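You operate a simulated robot arm through the tools that you are given. There is no shell and no other tool.

Carry out the task below with a simulated robot arm. There is one attempt and no reset: what you move stays moved.

Task
Screw the test motor down with the yellow key and test it.
Fine: both screws tight before the power goes on; TEST must show green; key back in its stand; power stays on. Set down upright: yellow motor key.

Only the result counts: the job must be done as asked and must still hold three seconds after the hand-in. Knocking over, shifting, dropping, spilling or breaking anything else fails it.

Robot
A 7-joint arm with a two-finger parallel gripper, fixed in place. Base frame: the origin is on the floor under the middle of its stand, x ahead of it, y to its left, z up. Units: m, degrees, N and s.
With the tool pointing down near the work surface it reaches from about 0.42 to 0.92 m from the base axis. Its first joint turns from -143.0 to 143.0 degrees. Payload 3 kg.
Tool frame: the origin (TCP) lies between the finger pads and is the grasp point; the fingertips stand 0.03 m ahead of it; z points along the fingers, y is the line along which they close. The gripper opens to 0.094 m. The fingers are 0.028 m wide and 0.01 m thick; the gripper's body (0.05 by 0.096 m) begins 0.055 m behind the TCP.
Orientation is that of the tool frame in the base frame, as a unit quaternion [x, y, z, w]. With the fingers straight down and closing along the base's y, the tool's x points along the base's -x, its y along +y and its z along -z.

Tools
- The arm moves only by the tool drive_tool. Its argument "targets" is a list that holds one entry, the list of rows, each a list of 6 numbers: the shift along the tool's x, y, z in units of 150 mm (1.0 is 150 mm), then the turn, a rotation vector about the tool's x, y, z in units of 90 degrees (1.0 is 90 degrees). In form: [[[dx, dy, dz, ax, ay, az], ...]]. A call has 1 to 20 rows; each row is the pose to reach, as a shift and turn from the pose commanded when the call began, along the tool's axes at that moment. "hand" is the gripper command, from -1 (fully open) to 1 (shut), values between in proportion, set as the call begins (left out, the last holds). A call with a number of a shift or a turn outside -1 to 1 is refused whole. A row lasts 0.2 s, in which the tool goes at most 0.05 m and 8.6 degrees; a call with a longer step from one row to the next is refused whole, and so is a gripper value outside its range. Where a pose cannot be reached the arm comes as near as it can. A force on the tool above 40 N (or 10 N above the force at the start of the call, whichever is more), or a blocked arm, ends the call early, and 0.2 s more pass. Each finger travels about 0.072 m/s and halts on what it meets, pressing with about 24 N; the grip force reading is that of the motor and also rises with nothing between the fingers. The clock runs only during rows and for 0.2 s after the last one: add rows that repeat a pose to give the fingers time. It gives the time, the measured TCP pose, the force on the tool (base axes), the opening and the grip force at its end, in the units of the frame above (readings bear some noise), with the torque about the TCP (base axes, N m) and any sound that the robot's microphone picked up.
- Cameras (640 x 400 px; columns grow to the right, rows downward): "scene" is fixed at [0.2206, -0.4994, 1.5692]; the picture's right is [0.69, -0.73, 0.00], its down [-0.39, -0.37, -0.84] and it looks along [0.61, 0.58, -0.54] (base axes); focal length 349 px, centre (320, 200). "wrist" rides on the gripper at [0.076, 0.014, -0.102] in the tool frame; the picture's right is [-0.18, 0.98, 0.00], its down [-0.75, -0.14, -0.64] and it looks along [-0.63, -0.12, 0.77] (tool axes); focal length 243 px, centre (320, 200). There is no depth. A picture from a camera that has moved, and an enlarged one, comes with that camera's place and axes in the base frame and with its lens.
- get_image(camera): a new picture of that camera. No time passes.
- enlarge(camera, box): a new picture of the part [left, top, right, bottom] of that camera's present view, enlarged. No time passes.
- close_job(): hands the job in; it is judged then, once.

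Places have to be worked out from the pictures, the camera data and where the tool is seen. Open the gripper and draw the arm clear of the work before you hand the job in, unless the task says otherwise.

The tools are called after "Call:" by a JSON object that holds its "fn" and its "kwargs". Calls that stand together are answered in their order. drive_tool: Moves the arm, as the interface text tells. Its arguments: {"type":"object","properties":{"targets":{"type":"array","items":{"type":"array","items":{"type":"array","items":{"type":"number"}}}},"hand":{"type":"number"}},"required":["targets"]} The other tools are called the same way: get_image (camera) takes a picture; enlarge (camera, box) takes an enlarged picture of a part of a camera's view; close_job () hands the job in.

At the start:

```text
time_s: 0.0
position: [0.5706, 0.4247, 1.1048]
ee_rot: [0.0, 1.0, -0.001, 0.0]
ft_force: [-0.3, -0.3, 0.3]
torque: [0.0, 0.0, -0.02]
opening: 0.0936
grip_force: 0.2
```

scene: 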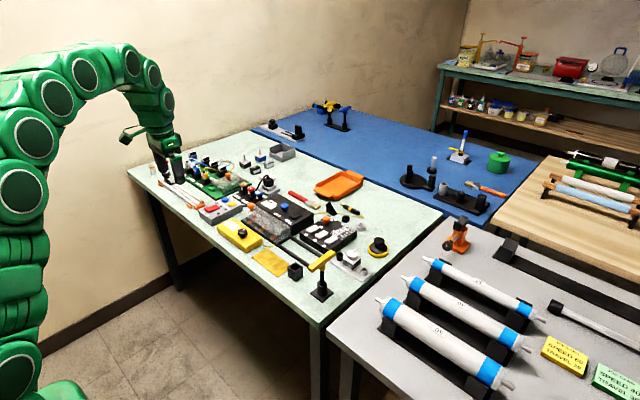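
wrist: 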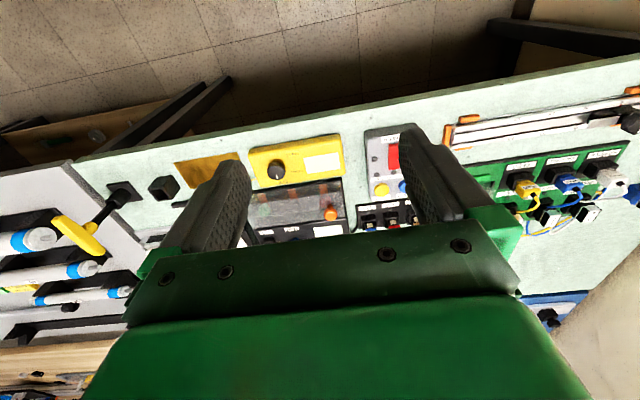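

I start by looking closely at the bench to find the yellow key, the motor and the test panel.

Call:
{"fn": "enlarge", "kwargs": {"camera": "scene", "box": [120, 120, 280, 220]}}

Call:
{"fn": "enlarge", "kwargs": {"camera": "scene", "box": [200, 170, 400, 310]}}

Call:
{"fn": "enlarge", "kwargs": {"camera": "scene", "box": [250, 80, 530, 240]}}

Call:
{"fn": "enlarge", "kwargs": {"camera": "wrist", "box": [0, 120, 320, 320]}}

Call:
{"fn": "enlarge", "kwargs": {"camera": "wrist", "box": [320, 80, 640, 280]}}

```text
4.00 times, centred on (200, 170) of scene
camera zoom: at [0.2206, -0.4994, 1.5692], right [0.69, -0.73, 0.0], down [-0.39, -0.37, -0.84], along [0.61, 0.58, -0.54], focal length 1396 px, centre (800, 320)
```

zoom: 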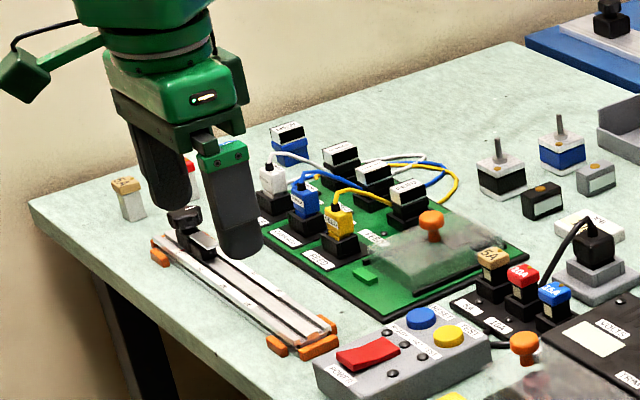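

```text
2.86 times, centred on (300, 240) of scene
camera zoom: at [0.2206, -0.4994, 1.5692], right [0.69, -0.73, 0.0], down [-0.39, -0.37, -0.84], along [0.61, 0.58, -0.54], focal length 997 px, centre (377, 86)
```

zoom: 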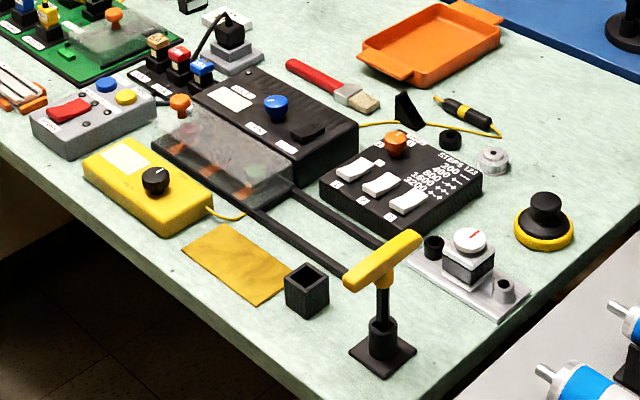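

```text
2.29 times, centred on (390, 160) of scene
camera zoom: at [0.2206, -0.4994, 1.5692], right [0.69, -0.73, 0.0], down [-0.39, -0.37, -0.84], along [0.61, 0.58, -0.54], focal length 798 px, centre (160, 291)
```

zoom: 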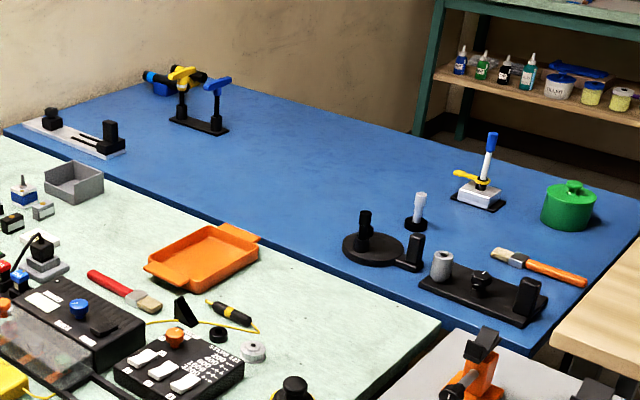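

```text
2.00 times, centred on (160, 220) of wrist
camera zoom: at [0.4942, 0.4377, 1.206], right [0.18, 0.98, 0.0], down [0.75, -0.14, 0.64], along [0.63, -0.12, -0.77], focal length 485 px, centre (640, 160)
```

zoom: 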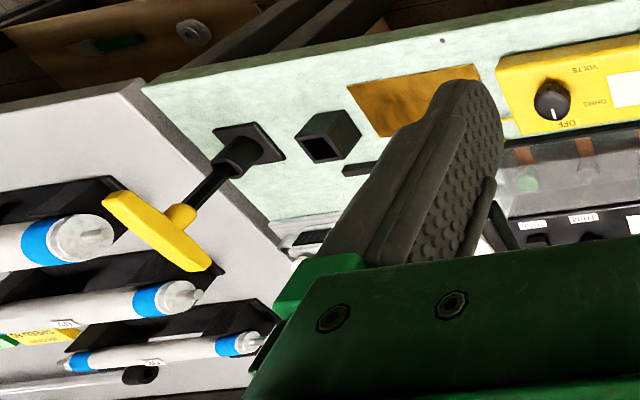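

```text
2.00 times, centred on (480, 180) of wrist
camera zoom: at [0.4942, 0.4377, 1.206], right [0.18, 0.98, 0.0], down [0.75, -0.14, 0.64], along [0.63, -0.12, -0.77], focal length 485 px, centre (0, 240)
```

zoom: 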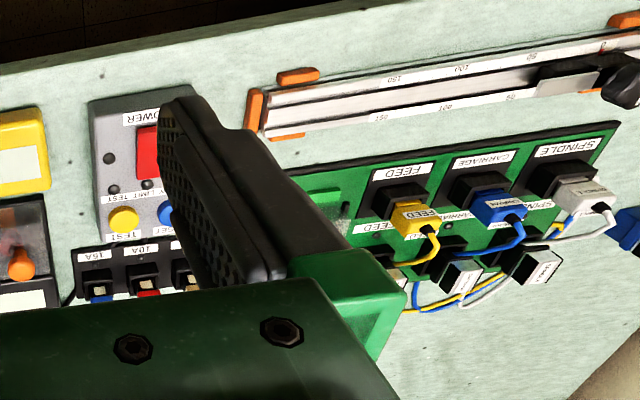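

The table top works out at about z=0.80, with the yellow key's stand near (0.73, -0.02). I keep the arm high and move it sideways to survey the bench from the wrist camera.

Call:
{"fn": "drive_tool", "kwargs": {"targets": [[[0, -0.3, 0, 0, 0, 0], [0, -0.6, 0, 0, 0, 0], [0, -0.9, 0, 0, 0, 0], [0, -1, 0, 0, 0, 0]]], "hand": -1}}

Call:
{"fn": "get_image", "kwargs": {"camera": "wrist"}}

```text
time_s: 1.0
position: [0.5714, 0.2739, 1.1021]
ee_rot: [-0.001, 1.0, 0.0, 0.0]
ft_force: [0.9, 0.9, 0.5]
torque: [-0.02, 0.02, -0.02]
opening: 0.0939
grip_force: 0.0
```

```text
taken
camera wrist: at [0.495, 0.2875, 1.2051], right [0.18, 0.98, 0.0], down [0.75, -0.14, 0.64], along [0.63, -0.12, -0.77], focal length 243 px, centre (320, 200)
```

wrist: 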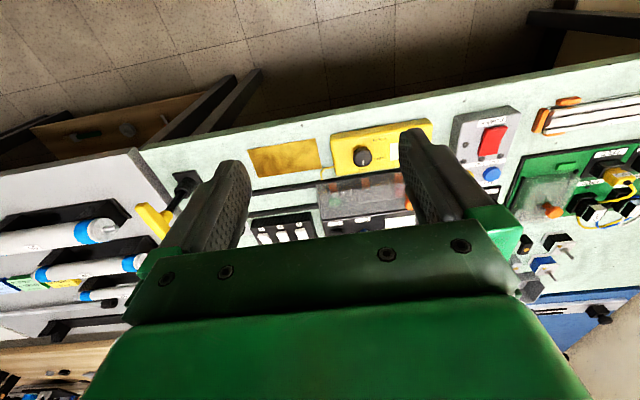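

The commands track well. I keep moving toward the motor and also move out in x, staying high.

Call:
{"fn": "drive_tool", "kwargs": {"targets": [[[-0.25, -0.2, 0, 0, 0, 0], [-0.5, -0.4, 0, 0, 0, 0], [-0.75, -0.6, 0, 0, 0, 0], [-1, -0.8, 0, 0, 0, 0], [-1, -1, 0, 0, 0, 0]]]}}

Call:
{"fn": "get_image", "kwargs": {"camera": "wrist"}}

Call:
{"fn": "enlarge", "kwargs": {"camera": "wrist", "box": [360, 60, 640, 235]}}

Call:
{"fn": "enlarge", "kwargs": {"camera": "wrist", "box": [80, 60, 400, 260]}}

```text
time_s: 2.2
position: [0.7216, 0.1219, 1.1058]
ee_rot: [-0.002, 1.0, 0.0, 0.0]
ft_force: [0.0, 0.2, 0.1]
torque: [0.0, -0.03, -0.01]
opening: 0.094
grip_force: 0.2
```

```text
taken
camera wrist: at [0.6459, 0.1355, 1.2087], right [0.18, 0.98, 0.0], down [0.75, -0.14, 0.64], along [0.63, -0.12, -0.77], focal length 243 px, centre (320, 200)
```

wrist: 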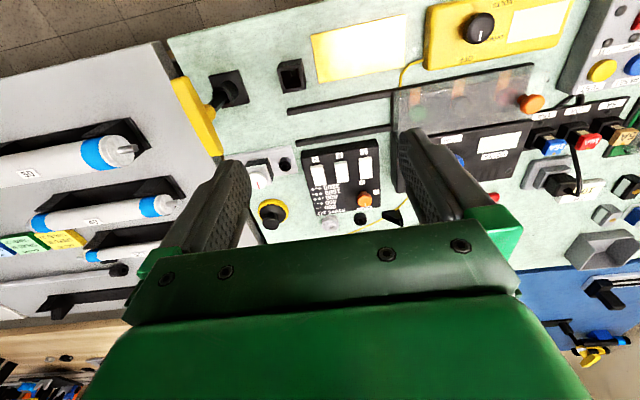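

```text
2.29 times, centred on (500, 148) of wrist
camera zoom: at [0.6459, 0.1355, 1.2087], right [0.18, 0.98, 0.0], down [0.75, -0.14, 0.64], along [0.63, -0.12, -0.77], focal length 555 px, centre (-91, 320)
```

zoom: 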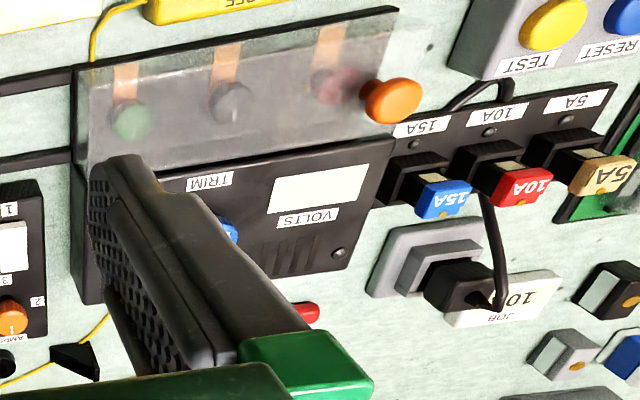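

```text
2.00 times, centred on (240, 160) of wrist
camera zoom: at [0.6459, 0.1355, 1.2087], right [0.18, 0.98, 0.0], down [0.75, -0.14, 0.64], along [0.63, -0.12, -0.77], focal length 485 px, centre (480, 280)
```

zoom: 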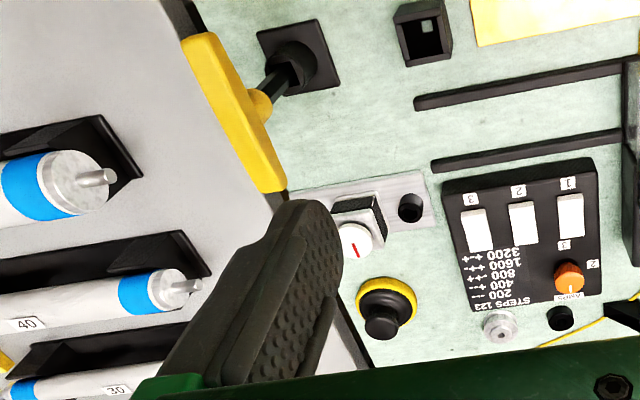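

I'm moving nearer to the motor plate to see the screws and the motor from above.

Call:
{"fn": "drive_tool", "kwargs": {"targets": [[[-0.2, -0.2, 0, 0, 0, 0], [-0.4, -0.4, 0, 0, 0, 0], [-0.6, -0.6, 0, 0, 0, 0], [-0.8, -0.8, 0, 0, 0, 0], [-0.8, -0.8, 0, 0, 0, 0]]]}}

Call:
{"fn": "get_image", "kwargs": {"camera": "wrist"}}

Call:
{"fn": "enlarge", "kwargs": {"camera": "wrist", "box": [200, 0, 440, 150]}}

Call:
{"fn": "enlarge", "kwargs": {"camera": "scene", "box": [300, 200, 400, 300]}}

```text
time_s: 3.4
position: [0.843, 0.0044, 1.105]
ee_rot: [0.0, 1.0, 0.0, 0.0]
ft_force: [0.2, -0.3, -0.9]
torque: [-0.03, 0.01, -0.03]
opening: 0.0943
grip_force: 0.1
```

```text
taken
camera wrist: at [0.7662, 0.0169, 1.2071], right [0.18, 0.98, 0.0], down [0.75, -0.14, 0.64], along [0.63, -0.12, -0.77], focal length 243 px, centre (320, 200)
```

wrist: 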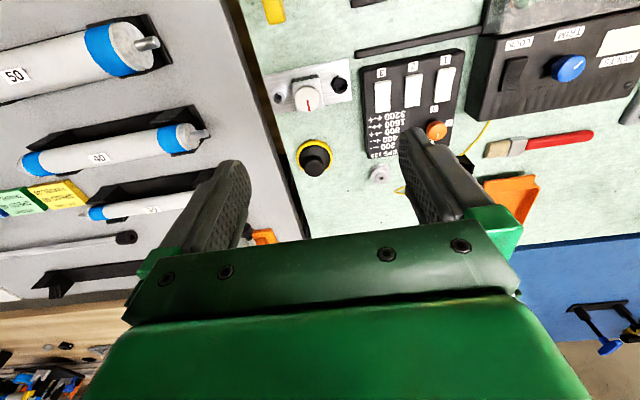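

```text
2.67 times, centred on (320, 75) of wrist
camera zoom: at [0.7662, 0.0169, 1.2071], right [0.18, 0.98, 0.0], down [0.75, -0.14, 0.64], along [0.63, -0.12, -0.77], focal length 647 px, centre (320, 533)
```

zoom: 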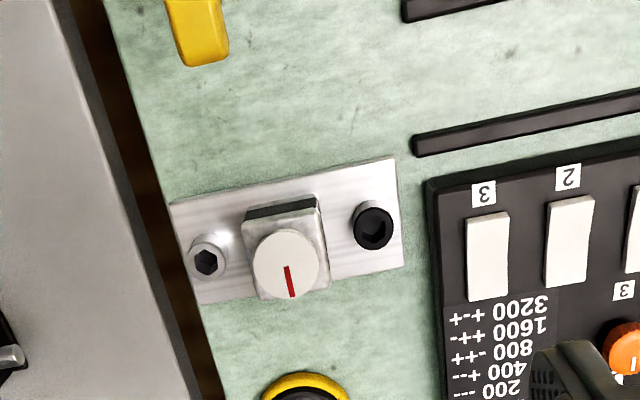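

```text
4.00 times, centred on (350, 250) of scene
camera zoom: at [0.2206, -0.4994, 1.5692], right [0.69, -0.73, 0.0], down [-0.39, -0.37, -0.84], along [0.61, 0.58, -0.54], focal length 1396 px, centre (200, 0)
```

zoom: 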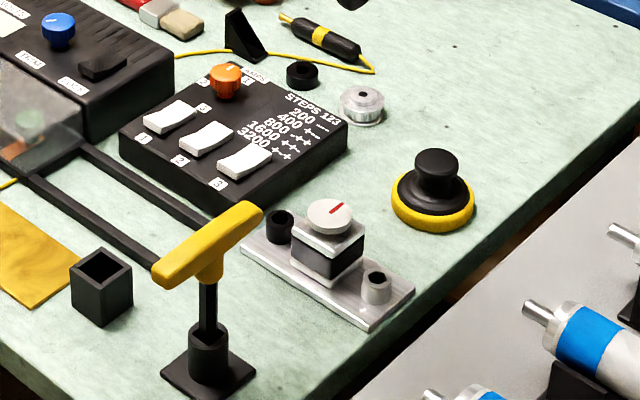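

I see two socket-head screws (one black, one grey) on the motor's plate, with the knob between them. I'll enlarge the test box and the key, and look for cables and labels.

Call:
{"fn": "enlarge", "kwargs": {"camera": "scene", "box": [190, 180, 260, 230]}}

Call:
{"fn": "enlarge", "kwargs": {"camera": "scene", "box": [300, 240, 350, 305]}}

Call:
{"fn": "enlarge", "kwargs": {"camera": "scene", "box": [235, 170, 325, 235]}}

Call:
{"fn": "enlarge", "kwargs": {"camera": "scene", "box": [335, 240, 385, 285]}}

```text
8.00 times, centred on (225, 205) of scene
camera zoom: at [0.2206, -0.4994, 1.5692], right [0.69, -0.73, 0.0], down [-0.39, -0.37, -0.84], along [0.61, 0.58, -0.54], focal length 2792 px, centre (1080, 160)
```

zoom: 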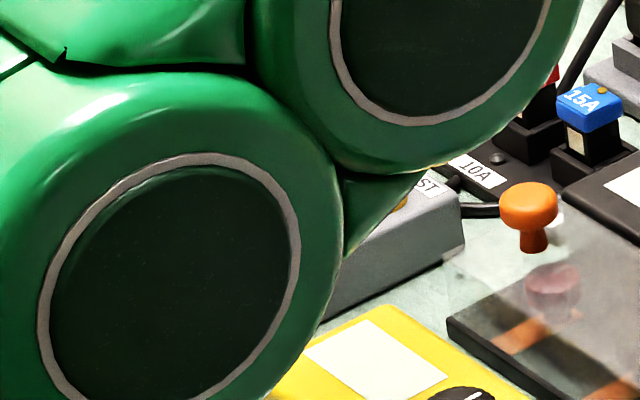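

```text
6.15 times, centred on (325, 272) of scene
camera zoom: at [0.2206, -0.4994, 1.5692], right [0.69, -0.73, 0.0], down [-0.39, -0.37, -0.84], along [0.61, 0.58, -0.54], focal length 2147 px, centre (289, -246)
```

zoom: 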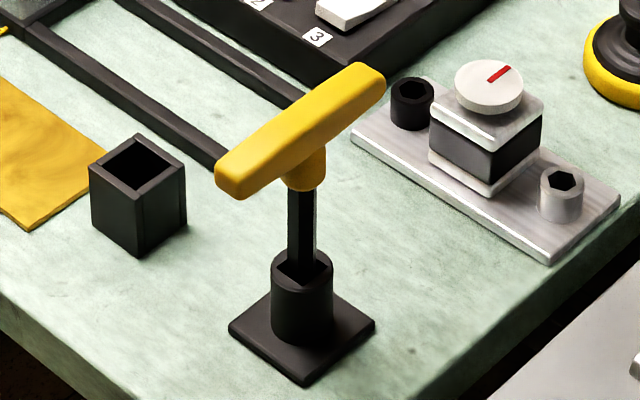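

```text
6.15 times, centred on (280, 202) of scene
camera zoom: at [0.2206, -0.4994, 1.5692], right [0.69, -0.73, 0.0], down [-0.39, -0.37, -0.84], along [0.61, 0.58, -0.54], focal length 2147 px, centre (566, 185)
```

zoom: 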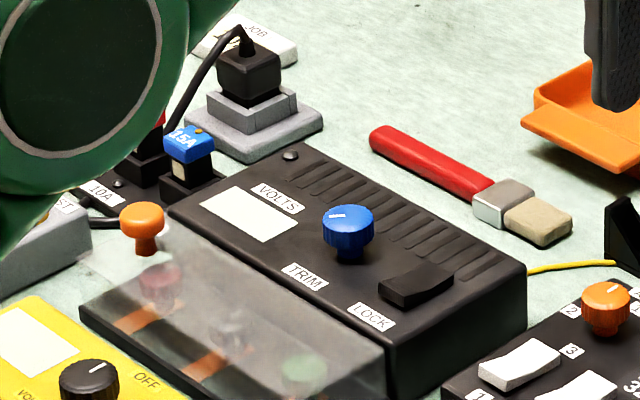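

```text
8.89 times, centred on (360, 262) of scene
camera zoom: at [0.2206, -0.4994, 1.5692], right [0.69, -0.73, 0.0], down [-0.39, -0.37, -0.84], along [0.61, 0.58, -0.54], focal length 3102 px, centre (-36, -356)
```

zoom: 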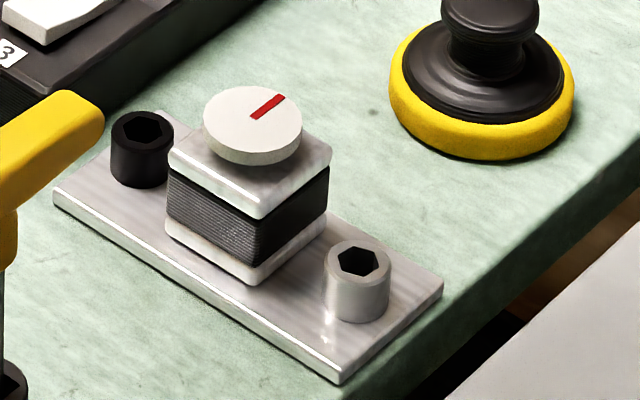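

The handle bar of the key lies along base x, with its centre near (0.732, -0.022, 0.927). I'll lower the camera over the motor plate to read the hex orientation of both sockets.

Call:
{"fn": "drive_tool", "kwargs": {"targets": [[[-0.08, -0.07, 0.2, 0, 0, 0], [-0.16, -0.13, 0.4, 0, 0, 0], [-0.16, -0.13, 0.6, 0, 0, 0], [-0.16, -0.13, 0.8, 0, 0, 0], [-0.16, -0.13, 0.8, 0, 0, 0], [-0.16, -0.13, 0.8, 0, 0, 0]]]}}

Call:
{"fn": "get_image", "kwargs": {"camera": "wrist"}}

Call:
{"fn": "enlarge", "kwargs": {"camera": "wrist", "box": [230, 30, 430, 155]}}

```text
time_s: 4.8
position: [0.8649, -0.0161, 0.984]
ee_rot: [0.0, 1.0, 0.0, 0.0]
ft_force: [0.2, -0.2, 0.5]
torque: [0.01, -0.04, 0.0]
opening: 0.0939
grip_force: 0.1
```

```text
taken
camera wrist: at [0.7888, -0.0034, 1.0864], right [0.18, 0.98, 0.0], down [0.75, -0.14, 0.64], along [0.63, -0.12, -0.77], focal length 243 px, centre (320, 200)
```

wrist: 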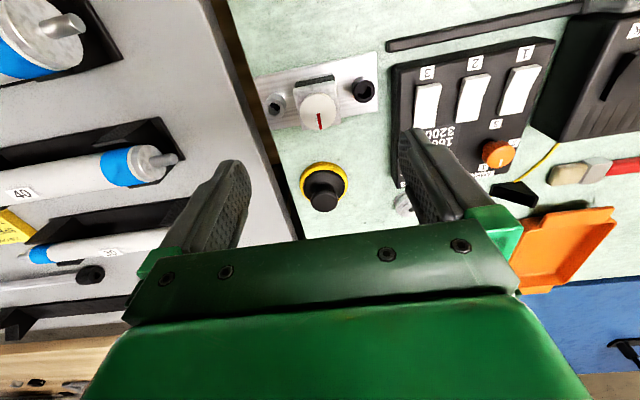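

```text
3.20 times, centred on (330, 92) of wrist
camera zoom: at [0.7888, -0.0034, 1.0864], right [0.18, 0.98, 0.0], down [0.75, -0.14, 0.64], along [0.63, -0.12, -0.77], focal length 776 px, centre (288, 544)
```

zoom: 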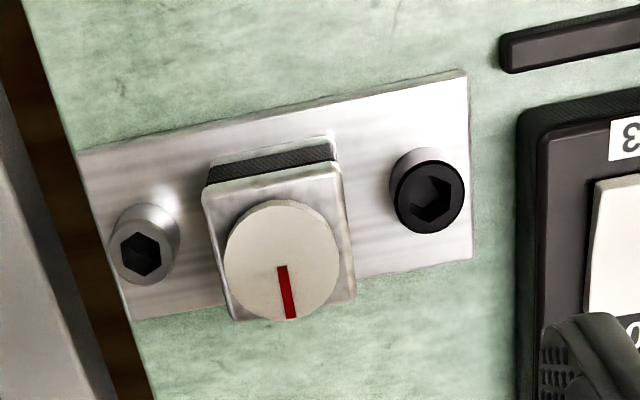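

I'll zoom in further on each socket.

Call:
{"fn": "enlarge", "kwargs": {"camera": "wrist", "box": [256, 84, 304, 124]}}

Call:
{"fn": "enlarge", "kwargs": {"camera": "wrist", "box": [340, 70, 388, 110]}}

Call:
{"fn": "enlarge", "kwargs": {"camera": "scene", "box": [345, 245, 380, 280]}}

Call:
{"fn": "enlarge", "kwargs": {"camera": "scene", "box": [305, 265, 345, 300]}}

```text
10.00 times, centred on (280, 104) of wrist
camera zoom: at [0.7888, -0.0034, 1.0864], right [0.18, 0.98, 0.0], down [0.75, -0.14, 0.64], along [0.63, -0.12, -0.77], focal length 2426 px, centre (720, 1160)
```

zoom: 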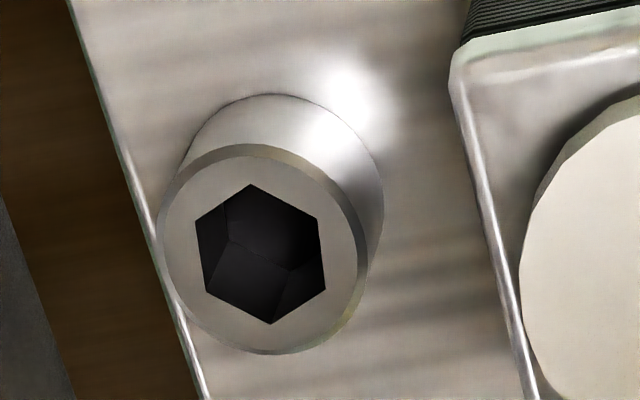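

```text
10.00 times, centred on (364, 90) of wrist
camera zoom: at [0.7888, -0.0034, 1.0864], right [0.18, 0.98, 0.0], down [0.75, -0.14, 0.64], along [0.63, -0.12, -0.77], focal length 2426 px, centre (-120, 1300)
```

zoom: 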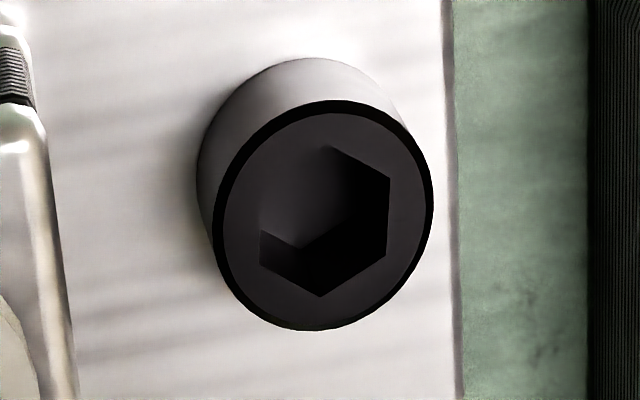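

```text
11.43 times, centred on (362, 262) of scene
camera zoom: at [0.2206, -0.4994, 1.5692], right [0.69, -0.73, 0.0], down [-0.39, -0.37, -0.84], along [0.61, 0.58, -0.54], focal length 3988 px, centre (-166, -514)
```

zoom: 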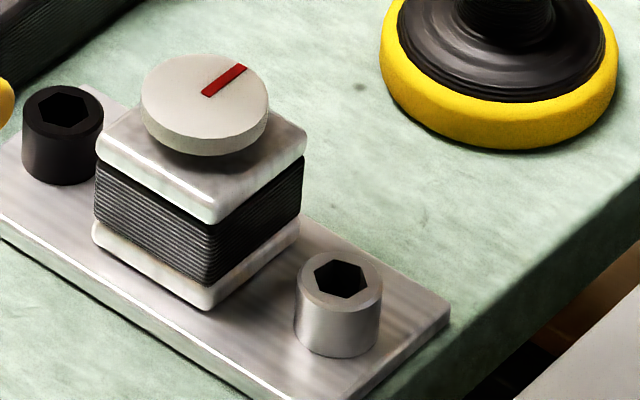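

```text
11.43 times, centred on (325, 282) of scene
camera zoom: at [0.2206, -0.4994, 1.5692], right [0.69, -0.73, 0.0], down [-0.39, -0.37, -0.84], along [0.61, 0.58, -0.54], focal length 3988 px, centre (263, -743)
```

zoom: 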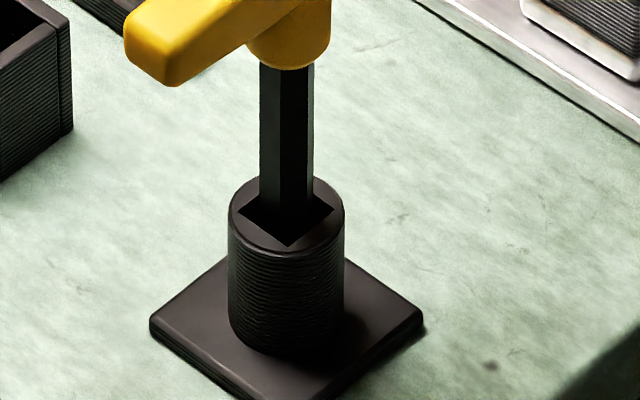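

Both sockets lie at x≈0.868: grey at y≈-0.067 and black at y≈+0.027, with their hex vertices near -10° and -8°. I'll zoom in on the key stem to get its hex orientation.

Call:
{"fn": "enlarge", "kwargs": {"camera": "scene", "box": [315, 268, 335, 290]}}

Call:
{"fn": "enlarge", "kwargs": {"camera": "scene", "box": [305, 248, 345, 275]}}

```text
16.00 times, centred on (325, 279) of scene
camera zoom: at [0.2206, -0.4994, 1.5692], right [0.69, -0.73, 0.0], down [-0.39, -0.37, -0.84], along [0.61, 0.58, -0.54], focal length 5583 px, centre (240, -1064)
```

zoom: 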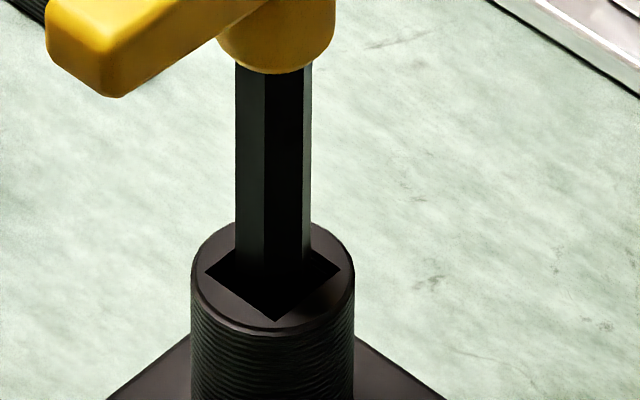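

```text
14.81 times, centred on (325, 262) of scene
camera zoom: at [0.2206, -0.4994, 1.5692], right [0.69, -0.73, 0.0], down [-0.39, -0.37, -0.84], along [0.61, 0.58, -0.54], focal length 5169 px, centre (246, -711)
```

zoom: 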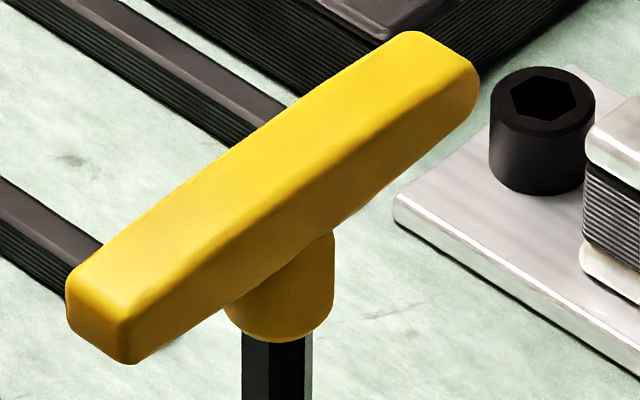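

The key stem hex sits with vertices at 30° to the bar, and the bar is aligned with base x. Before gripping, I test how far the wrist can turn about the tool axis, up in free air: first clockwise seen from above (+z tool).

Call:
{"fn": "drive_tool", "kwargs": {"targets": [[[0.1, 0, -0.2, 0, 0, 0.09], [0.2, 0, -0.4, 0, 0, 0.18], [0.3, 0, -0.6, 0, 0, 0.27], [0.4, 0, -0.7, 0, 0, 0.36], [0.4, 0, -0.7, 0, 0, 0.45], [0.4, 0, -0.7, 0, 0, 0.54], [0.4, 0, -0.7, 0, 0, 0.63], [0.4, 0, -0.7, 0, 0, 0.72], [0.4, 0, -0.7, 0, 0, 0.81], [0.4, 0, -0.7, 0, 0, 0.9], [0.4, 0, -0.7, 0, 0, 0.99], [0.4, 0, -0.7, 0, 0, 0.99]]]}}

```text
time_s: 7.4
position: [0.8045, -0.0139, 1.089]
ee_rot: [0.702, 0.713, -0.001, 0.0]
ft_force: [-0.2, 0.1, 0.2]
torque: [-0.04, 0.02, 0.02]
opening: 0.0939
grip_force: 0.1
```

+89° was reached. Continuing clockwise to find the limit.

Call:
{"fn": "drive_tool", "kwargs": {"targets": [[[0, 0, 0, 0, 0, 0.09], [0, 0, 0, 0, 0, 0.18], [0, 0, 0, 0, 0, 0.27], [0, 0, 0, 0, 0, 0.36], [0, 0, 0, 0, 0, 0.45], [0, 0, 0, 0, 0, 0.54], [0, 0, 0, 0, 0, 0.63], [0, 0, 0, 0, 0, 0.72], [0, 0, 0, 0, 0, 0.81], [0, 0, 0, 0, 0, 0.9], [0, 0, 0, 0, 0, 0.99], [0, 0, 0, 0, 0, 0.99]]]}}

Call:
{"fn": "get_image", "kwargs": {"camera": "wrist"}}

Call:
{"fn": "get_image", "kwargs": {"camera": "scene"}}

```text
time_s: 10.0
position: [0.8051, -0.0152, 1.0883]
ee_rot: [1.0, 0.016, 0.001, 0.0]
ft_force: [0.6, -0.5, -0.7]
torque: [-0.05, -0.02, 0.01]
opening: 0.0942
grip_force: 0.0
```

```text
taken
camera wrist: at [0.8819, -0.0284, 1.1906], right [-0.15, -0.99, 0.0], down [-0.76, 0.12, 0.64], along [-0.63, 0.1, -0.77], focal length 243 px, centre (320, 200)
```

wrist: 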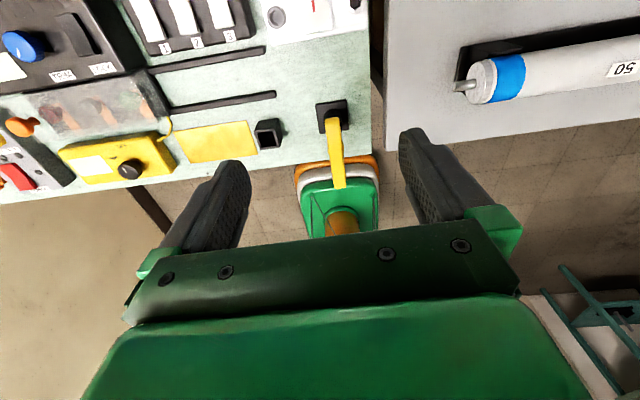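

```text
taken
```

scene: 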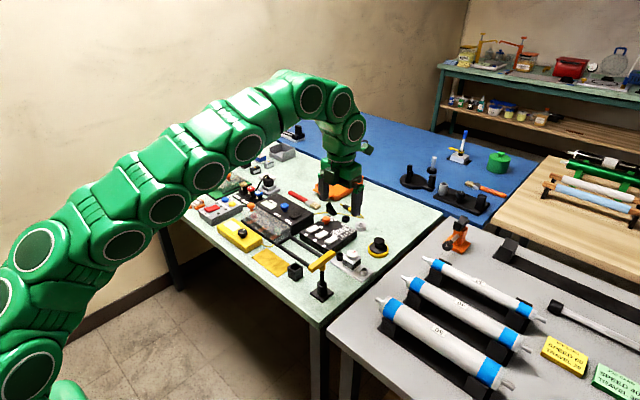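

The wrist turned +178° without trouble. From this side the key handle can be seen well, so I enlarge it to measure it.

Call:
{"fn": "enlarge", "kwargs": {"camera": "wrist", "box": [250, 80, 410, 200]}}

Call:
{"fn": "enlarge", "kwargs": {"camera": "wrist", "box": [0, 100, 200, 225]}}

Call:
{"fn": "enlarge", "kwargs": {"camera": "scene", "box": [190, 190, 260, 240]}}

Call:
{"fn": "enlarge", "kwargs": {"camera": "scene", "box": [180, 160, 290, 230]}}

```text
3.33 times, centred on (330, 140) of wrist
camera zoom: at [0.8819, -0.0284, 1.1906], right [-0.15, -0.99, 0.0], down [-0.76, 0.12, 0.64], along [-0.63, 0.1, -0.77], focal length 809 px, centre (287, 400)
```

zoom: 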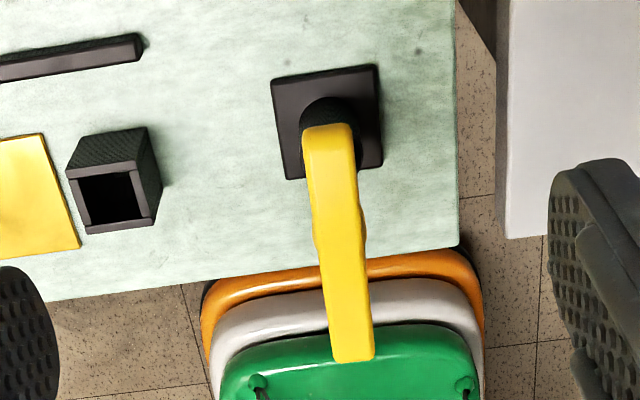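

```text
3.20 times, centred on (100, 162) of wrist
camera zoom: at [0.8819, -0.0284, 1.1906], right [-0.15, -0.99, 0.0], down [-0.76, 0.12, 0.64], along [-0.63, 0.1, -0.77], focal length 776 px, centre (1024, 320)
```

zoom: 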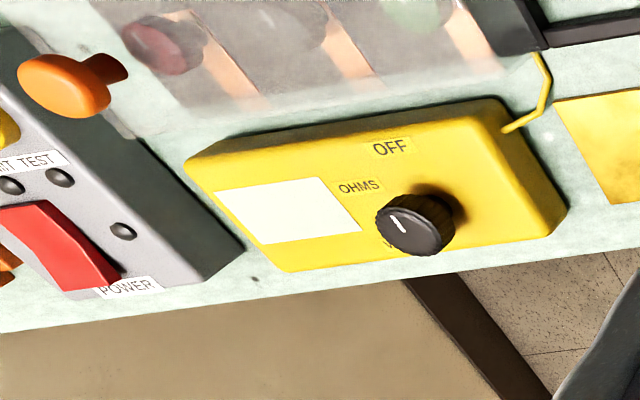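

```text
8.00 times, centred on (225, 215) of scene
camera zoom: at [0.2206, -0.4994, 1.5692], right [0.69, -0.73, 0.0], down [-0.39, -0.37, -0.84], along [0.61, 0.58, -0.54], focal length 2792 px, centre (1080, 80)
```

zoom: 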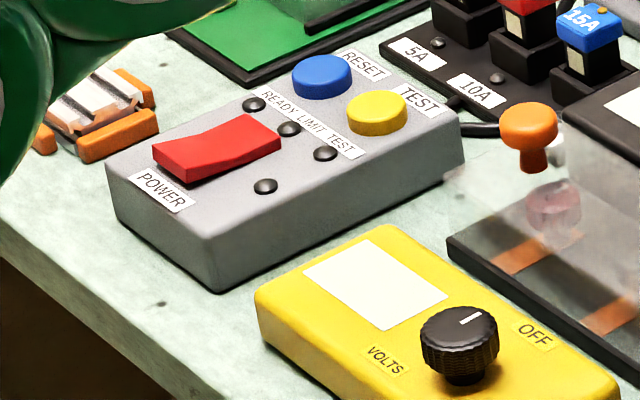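

```text
5.71 times, centred on (235, 195) of scene
camera zoom: at [0.2206, -0.4994, 1.5692], right [0.69, -0.73, 0.0], down [-0.39, -0.37, -0.84], along [0.61, 0.58, -0.54], focal length 1994 px, centre (806, 229)
```

zoom: 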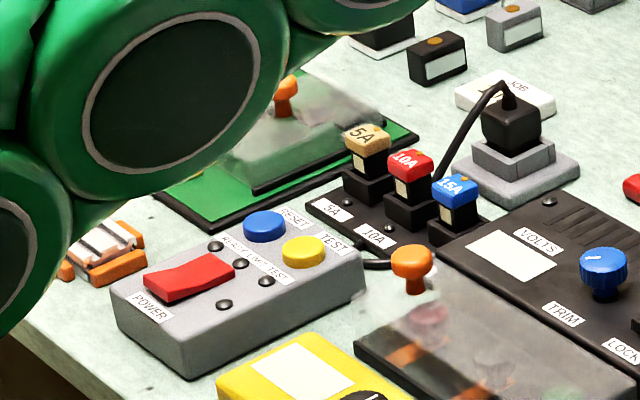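

The test box has POWER (red rocker), RESET (blue), TEST (yellow) and lamps READY, LIMIT and TEST. I turn back toward the home orientation and shift over the key at the same time.

Call:
{"fn": "drive_tool", "kwargs": {"targets": [[[-0.1, 0.02, 0, 0, 0, -0.09], [-0.2, 0.03, 0, 0, 0, -0.18], [-0.3, 0.04, 0, 0, 0, -0.27], [-0.4, 0.05, 0, 0, 0, -0.36], [-0.48, 0.06, 0, 0, 0, -0.45], [-0.48, 0.06, 0, 0, 0, -0.54], [-0.48, 0.06, 0, 0, 0, -0.63], [-0.48, 0.06, 0, 0, 0, -0.72], [-0.48, 0.06, 0, 0, 0, -0.81], [-0.48, 0.06, 0, 0, 0, -0.9], [-0.48, 0.06, 0, 0, 0, -0.99], [-0.48, 0.06, 0, 0, 0, -0.99]]]}}

Call:
{"fn": "drive_tool", "kwargs": {"targets": [[[0, 0, 0, 0, 0, -0.09], [0, 0, 0, 0, 0, -0.18], [0, 0, 0, 0, 0, -0.27], [0, 0, 0, 0, 0, -0.36], [0, 0, 0, 0, 0, -0.45], [0, 0, 0, 0, 0, -0.54], [0, 0, 0, 0, 0, -0.63], [0, 0, 0, 0, 0, -0.72], [0, 0, 0, 0, 0, -0.81], [0, 0, 0, 0, 0, -0.9], [0, 0, 0, 0, 0, -0.99], [0, 0, 0, 0, 0, -0.99]]]}}

Call:
{"fn": "drive_tool", "kwargs": {"targets": [[[0, 0, 0, 0, 0, -0.09], [0, 0, 0, 0, 0, -0.18], [0, 0, 0, 0, 0, -0.27], [0, 0, 0, 0, 0, -0.36], [0, 0, 0, 0, 0, -0.45], [0, 0, 0, 0, 0, -0.54], [0, 0, 0, 0, 0, -0.63], [0, 0, 0, 0, 0, -0.72], [0, 0, 0, 0, 0, -0.81], [0, 0, 0, 0, 0, -0.9], [0, 0, 0, 0, 0, -0.99], [0, 0, 0, 0, 0, -0.99]]]}}

```text
time_s: 12.6
position: [0.7323, -0.0258, 1.0895]
ee_rot: [0.701, 0.713, -0.001, 0.0]
ft_force: [-0.5, 0.2, -0.4]
torque: [-0.05, -0.03, 0.01]
opening: 0.0937
grip_force: 0.1
```

```text
time_s: 15.2
position: [0.7333, -0.0275, 1.0875]
ee_rot: [-0.001, 1.0, 0.0, 0.0]
ft_force: [0.2, -0.3, 0.1]
torque: [-0.01, 0.01, -0.01]
opening: 0.094
grip_force: 0.1
```

```text
time_s: 17.8
position: [0.7329, -0.0261, 1.0877]
ee_rot: [-0.703, 0.712, 0.001, 0.0]
ft_force: [0.8, -0.7, -0.3]
torque: [-0.01, 0.0, 0.01]
opening: 0.0939
grip_force: 0.1
```

-89° works as well. I continue to -178° to know the whole range.

Call:
{"fn": "drive_tool", "kwargs": {"targets": [[[0, 0, 0, 0, 0, -0.09], [0, 0, 0, 0, 0, -0.18], [0, 0, 0, 0, 0, -0.27], [0, 0, 0, 0, 0, -0.36], [0, 0, 0, 0, 0, -0.45], [0, 0, 0, 0, 0, -0.54], [0, 0, 0, 0, 0, -0.63], [0, 0, 0, 0, 0, -0.72], [0, 0, 0, 0, 0, -0.81], [0, 0, 0, 0, 0, -0.9], [0, 0, 0, 0, 0, -0.99], [0, 0, 0, 0, 0, -0.99]]]}}

Call:
{"fn": "get_image", "kwargs": {"camera": "wrist"}}

```text
time_s: 20.4
position: [0.732, -0.0267, 1.089]
ee_rot: [0.998, -0.061, 0.0, 0.0]
ft_force: [-0.4, -0.2, 0.6]
torque: [0.0, -0.03, 0.01]
opening: 0.0942
grip_force: 0.1
out of reach, approached as far as the arm can: row 11, 12
```

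```text
taken
camera wrist: at [0.8064, -0.0508, 1.1913], right [-0.3, -0.95, 0.0], down [-0.73, 0.23, 0.64], along [-0.61, 0.2, -0.77], focal length 243 px, centre (320, 200)
```

wrist: 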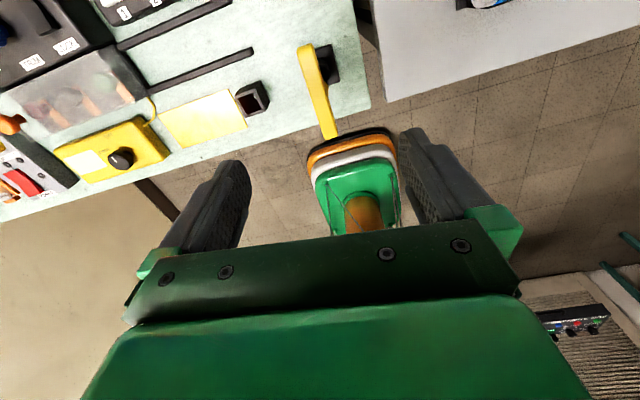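

The limit is about -173°, so I have roughly 345° of turning in one grip. I turn back to the home orientation in two calls.

Call:
{"fn": "drive_tool", "kwargs": {"targets": [[[0, 0, 0, 0, 0, 0.09], [0, 0, 0, 0, 0, 0.18], [0, 0, 0, 0, 0, 0.27], [0, 0, 0, 0, 0, 0.36], [0, 0, 0, 0, 0, 0.45], [0, 0, 0, 0, 0, 0.54], [0, 0, 0, 0, 0, 0.63], [0, 0, 0, 0, 0, 0.72], [0, 0, 0, 0, 0, 0.81], [0, 0, 0, 0, 0, 0.9], [0, 0, 0, 0, 0, 0.99], [0, 0, 0, 0, 0, 0.99]]]}}

```text
time_s: 23.0
position: [0.7326, -0.0255, 1.0892]
ee_rot: [-0.666, 0.746, 0.0, 0.0]
ft_force: [0.2, -0.2, 0.2]
torque: [-0.01, -0.01, 0.04]
opening: 0.0937
grip_force: 0.1
```

Now at about -83.5°, so the command was clamped at the limit. I turn +83.5° to come home.

Call:
{"fn": "drive_tool", "kwargs": {"targets": [[[0, 0, 0, 0, 0, 0.09], [0, 0, 0, 0, 0, 0.18], [0, 0, 0, 0, 0, 0.27], [0, 0, 0, 0, 0, 0.36], [0, 0, 0, 0, 0, 0.45], [0, 0, 0, 0, 0, 0.54], [0, 0, 0, 0, 0, 0.63], [0, 0, 0, 0, 0, 0.72], [0, 0, 0, 0, 0, 0.81], [0, 0, 0, 0, 0, 0.9], [0, 0, 0, 0, 0, 0.928], [0, 0, 0, 0, 0, 0.928], [0, 0, 0, 0, 0, 0.928]]]}}

Call:
{"fn": "get_image", "kwargs": {"camera": "wrist"}}

Call:
{"fn": "enlarge", "kwargs": {"camera": "wrist", "box": [240, 40, 400, 140]}}

```text
time_s: 25.8
position: [0.7316, -0.0264, 1.0897]
ee_rot: [-0.001, 1.0, 0.0, 0.0]
ft_force: [-0.1, -0.3, -1.0]
torque: [0.02, 0.04, -0.01]
opening: 0.0938
grip_force: 0.0
```

```text
taken
camera wrist: at [0.6563, -0.0129, 1.1916], right [0.18, 0.98, 0.0], down [0.75, -0.14, 0.64], along [0.63, -0.12, -0.77], focal length 243 px, centre (320, 200)
```

wrist: 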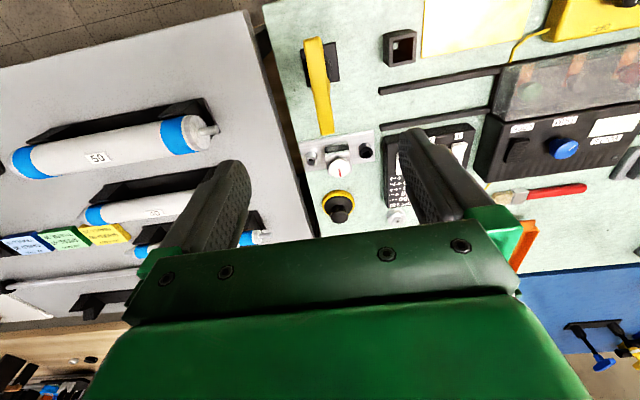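

```text
4.00 times, centred on (320, 90) of wrist
camera zoom: at [0.6563, -0.0129, 1.1916], right [0.18, 0.98, 0.0], down [0.75, -0.14, 0.64], along [0.63, -0.12, -0.77], focal length 970 px, centre (320, 640)
```

zoom: 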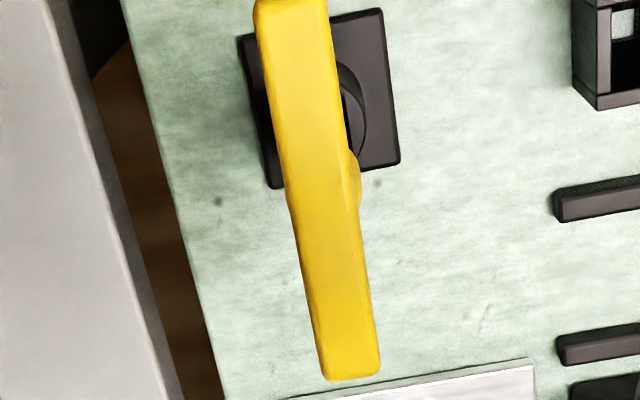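

The tool is centred over the handle (bar top at z≈0.928, about 17 mm wide). I descend with the fingers open, straddling the bar.

Call:
{"fn": "drive_tool", "kwargs": {"targets": [[[0, 0.005, 0.25, 0, 0, 0], [0, 0.007, 0.5, 0, 0, 0], [0, 0.007, 0.7, 0, 0, 0], [0, 0.007, 0.85, 0, 0, 0], [0, 0.007, 1.0, 0, 0, 0], [0, 0.007, 1.0, 0, 0, 0]]]}}

Call:
{"fn": "get_image", "kwargs": {"camera": "wrist"}}

Call:
{"fn": "enlarge", "kwargs": {"camera": "scene", "box": [280, 210, 380, 310]}}

```text
time_s: 27.2
position: [0.7333, -0.0265, 0.9377]
ee_rot: [-0.003, 1.0, 0.0, 0.001]
ft_force: [0.0, 0.0, -0.8]
torque: [0.02, 0.0, -0.03]
opening: 0.094
grip_force: 0.1
```

```text
taken
camera wrist: at [0.6565, -0.0133, 1.039], right [0.18, 0.98, 0.0], down [0.75, -0.14, 0.64], along [0.63, -0.12, -0.77], focal length 243 px, centre (320, 200)
```

wrist: 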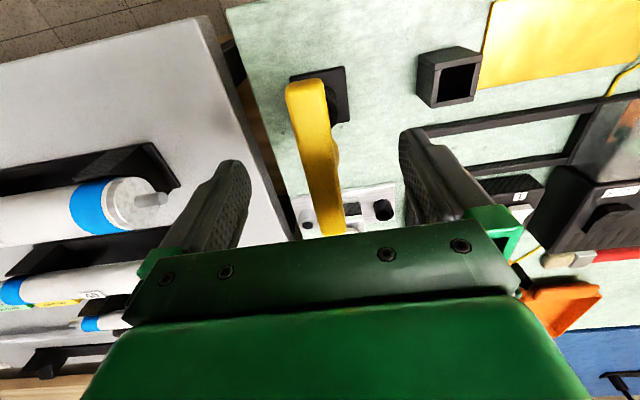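

```text
4.00 times, centred on (330, 260) of scene
camera zoom: at [0.2206, -0.4994, 1.5692], right [0.69, -0.73, 0.0], down [-0.39, -0.37, -0.84], along [0.61, 0.58, -0.54], focal length 1396 px, centre (280, -40)
```

zoom: 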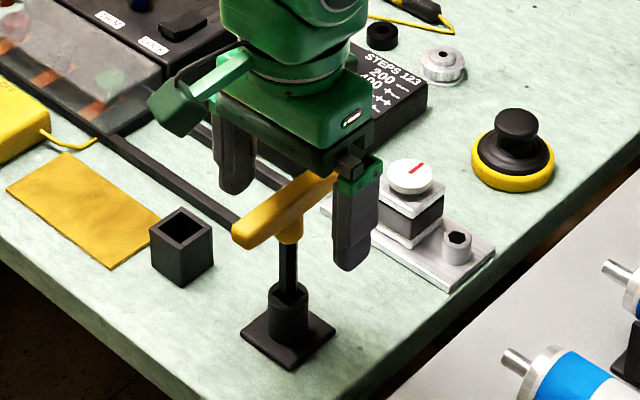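

The handle sits centred between the fingers. I go down the last 2 cm to z≈0.918 and then close gently in a second call.

Call:
{"fn": "drive_tool", "kwargs": {"targets": [[[0.01, 0, 0.07, 0, 0, 0], [0.012, 0.002, 0.13, 0, 0, 0], [0.012, 0.002, 0.13, 0, 0, 0]]]}}

Call:
{"fn": "drive_tool", "kwargs": {"targets": [[[0, 0, 0, 0, 0, 0], [0, 0, 0, 0, 0, 0], [0, 0, 0, 0, 0, 0], [0, 0, 0, 0, 0, 0], [0, 0, 0, 0, 0, 0], [0, 0, 0, 0, 0, 0], [0, 0, 0, 0, 0, 0]]], "hand": 1}}

Call:
{"fn": "get_image", "kwargs": {"camera": "wrist"}}

Call:
{"fn": "enlarge", "kwargs": {"camera": "scene", "box": [290, 230, 360, 300]}}

```text
time_s: 28.0
position: [0.7299, -0.0265, 0.919]
ee_rot: [-0.001, 1.0, 0.0, 0.0]
ft_force: [-0.2, 0.8, 1.0]
torque: [0.02, 0.0, -0.01]
opening: 0.0941
grip_force: 0.0
```

```text
time_s: 29.6
position: [0.7317, -0.0252, 0.9193]
ee_rot: [-0.002, 1.0, 0.001, 0.0]
ft_force: [0.4, 0.3, 1.2]
torque: [0.07, -0.04, 0.0]
opening: 0.0208
grip_force: 24.2
```

```text
taken
camera wrist: at [0.6555, -0.0124, 1.0219], right [0.18, 0.98, 0.0], down [0.75, -0.14, 0.64], along [0.63, -0.12, -0.77], focal length 243 px, centre (320, 200)
```

wrist: 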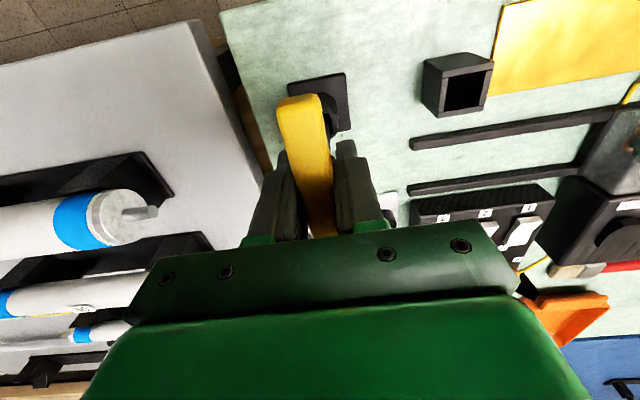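

```text
5.71 times, centred on (325, 265) of scene
camera zoom: at [0.2206, -0.4994, 1.5692], right [0.69, -0.73, 0.0], down [-0.39, -0.37, -0.84], along [0.61, 0.58, -0.54], focal length 1994 px, centre (291, -171)
```

zoom: 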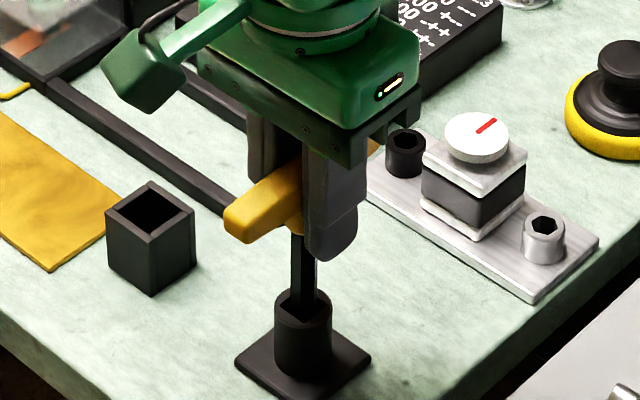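

The bar is gripped (opening 20.8 mm) with the TCP at about (0.731, -0.0255, 0.919); I'll come back to that pose when returning the key. Now I lift straight up.

Call:
{"fn": "drive_tool", "kwargs": {"targets": [[[0, 0, -0.06, 0, 0, 0], [0, 0, -0.15, 0, 0, 0], [0, 0, -0.3, 0, 0, 0], [0, 0, -0.45, 0, 0, 0], [0, 0, -0.6, 0, 0, 0], [0, 0, -0.75, 0, 0, 0], [0, 0, -0.85, 0, 0, 0], [0, 0, -0.85, 0, 0, 0]]]}}

Call:
{"fn": "get_image", "kwargs": {"camera": "scene"}}

Call:
{"fn": "enlarge", "kwargs": {"camera": "scene", "box": [280, 190, 370, 300]}}

Call:
{"fn": "get_image", "kwargs": {"camera": "wrist"}}

```text
time_s: 31.4
position: [0.7296, -0.0232, 1.0456]
ee_rot: [-0.002, 1.0, -0.001, -0.001]
ft_force: [-0.5, -0.3, -0.7]
torque: [0.0, -0.01, 0.0]
opening: 0.0212
grip_force: 23.8
```

```text
taken
```

scene: 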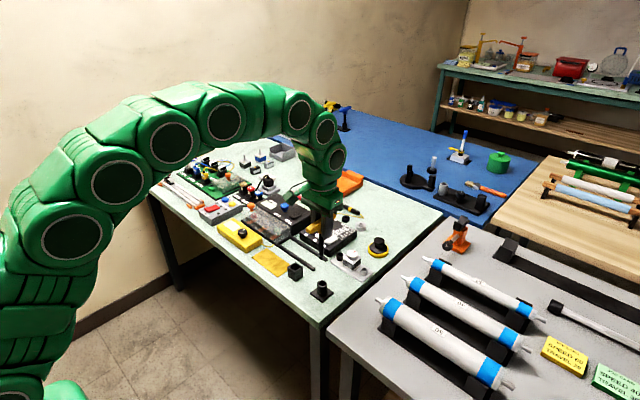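

```text
3.64 times, centred on (325, 245) of scene
camera zoom: at [0.2206, -0.4994, 1.5692], right [0.69, -0.73, 0.0], down [-0.39, -0.37, -0.84], along [0.61, 0.58, -0.54], focal length 1269 px, centre (302, 36)
```

zoom: 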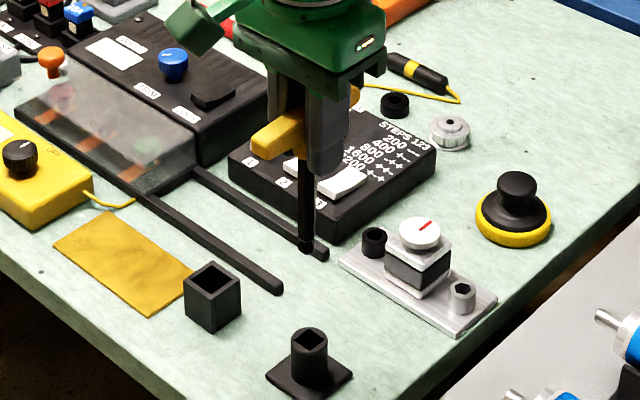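

```text
taken
camera wrist: at [0.6543, -0.0098, 1.1486], right [0.18, 0.98, 0.0], down [0.75, -0.14, 0.64], along [0.63, -0.12, -0.77], focal length 243 px, centre (320, 200)
```

wrist: 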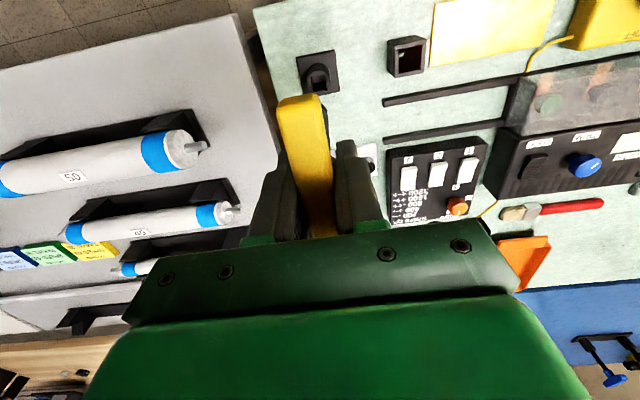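

The key is out; its tip is about 0.117 m below the TCP. I move over to the black screw, staying high (tip at about z=0.93).

Call:
{"fn": "drive_tool", "kwargs": {"targets": [[[-0.2, 0.07, 0, 0, 0, 0], [-0.4, 0.14, 0, 0, 0, 0], [-0.6, 0.21, 0, 0, 0, 0], [-0.8, 0.28, 0, 0, 0, 0], [-0.927, 0.355, 0, 0, 0, 0], [-0.927, 0.355, 0, 0, 0, 0], [-0.927, 0.355, 0, 0, 0, 0]]]}}

Call:
{"fn": "enlarge", "kwargs": {"camera": "scene", "box": [300, 200, 400, 300]}}

Call:
{"fn": "get_image", "kwargs": {"camera": "wrist"}}

```text
time_s: 33.0
position: [0.8687, 0.0298, 1.0481]
ee_rot: [-0.002, 1.0, 0.0, -0.001]
ft_force: [0.1, 0.7, -1.5]
torque: [-0.01, 0.02, 0.02]
opening: 0.021
grip_force: 23.7
```

```text
4.00 times, centred on (350, 250) of scene
camera zoom: at [0.2206, -0.4994, 1.5692], right [0.69, -0.73, 0.0], down [-0.39, -0.37, -0.84], along [0.61, 0.58, -0.54], focal length 1396 px, centre (200, 0)
```

zoom: 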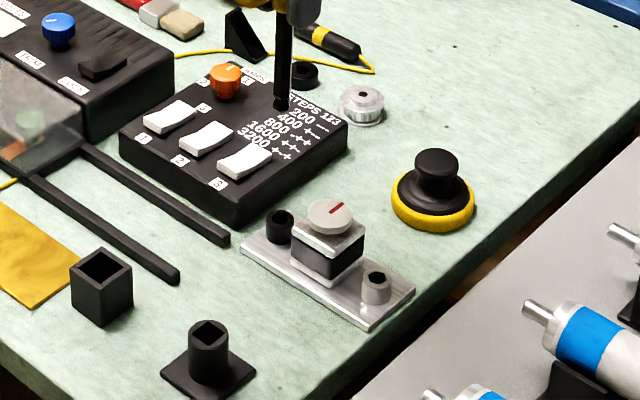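

```text
taken
camera wrist: at [0.7929, 0.0428, 1.1503], right [0.18, 0.98, 0.0], down [0.75, -0.14, 0.64], along [0.63, -0.12, -0.77], focal length 243 px, centre (320, 200)
```

wrist: 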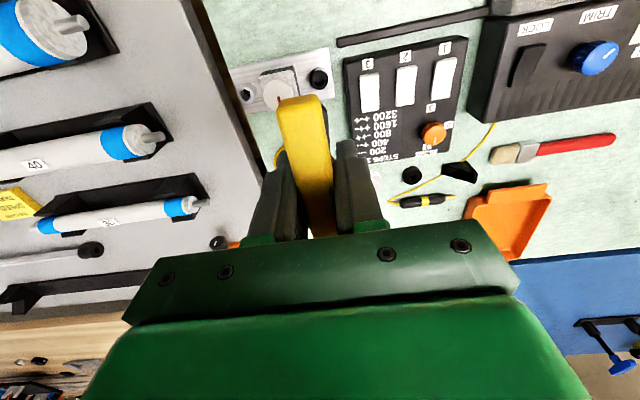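

The black screw is visible beside the handle in the wrist view. I enlarge both views to measure the offset of the tip from the socket.

Call:
{"fn": "enlarge", "kwargs": {"camera": "wrist", "box": [288, 60, 352, 100]}}

Call:
{"fn": "enlarge", "kwargs": {"camera": "scene", "box": [350, 215, 390, 265]}}

```text
10.00 times, centred on (320, 80) of wrist
camera zoom: at [0.7929, 0.0428, 1.1503], right [0.18, 0.98, 0.0], down [0.75, -0.14, 0.64], along [0.63, -0.12, -0.77], focal length 2426 px, centre (320, 1400)
```

zoom: 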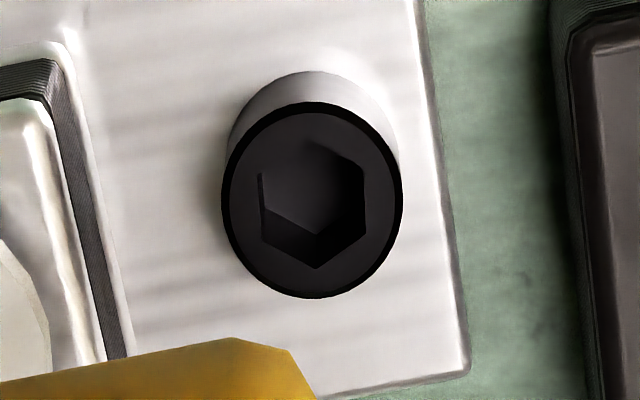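

```text
8.00 times, centred on (370, 240) of scene
camera zoom: at [0.2206, -0.4994, 1.5692], right [0.69, -0.73, 0.0], down [-0.39, -0.37, -0.84], along [0.61, 0.58, -0.54], focal length 2792 px, centre (-80, -120)
```

zoom: 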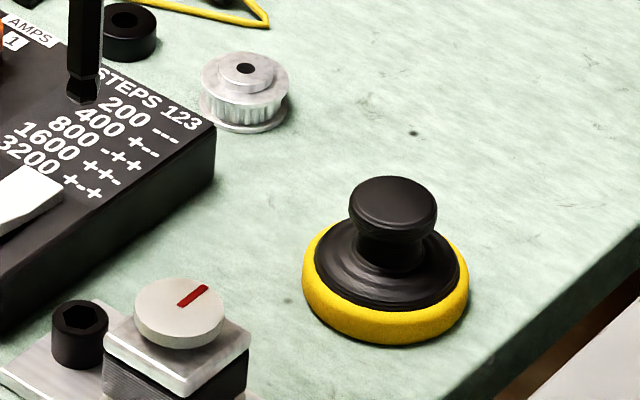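

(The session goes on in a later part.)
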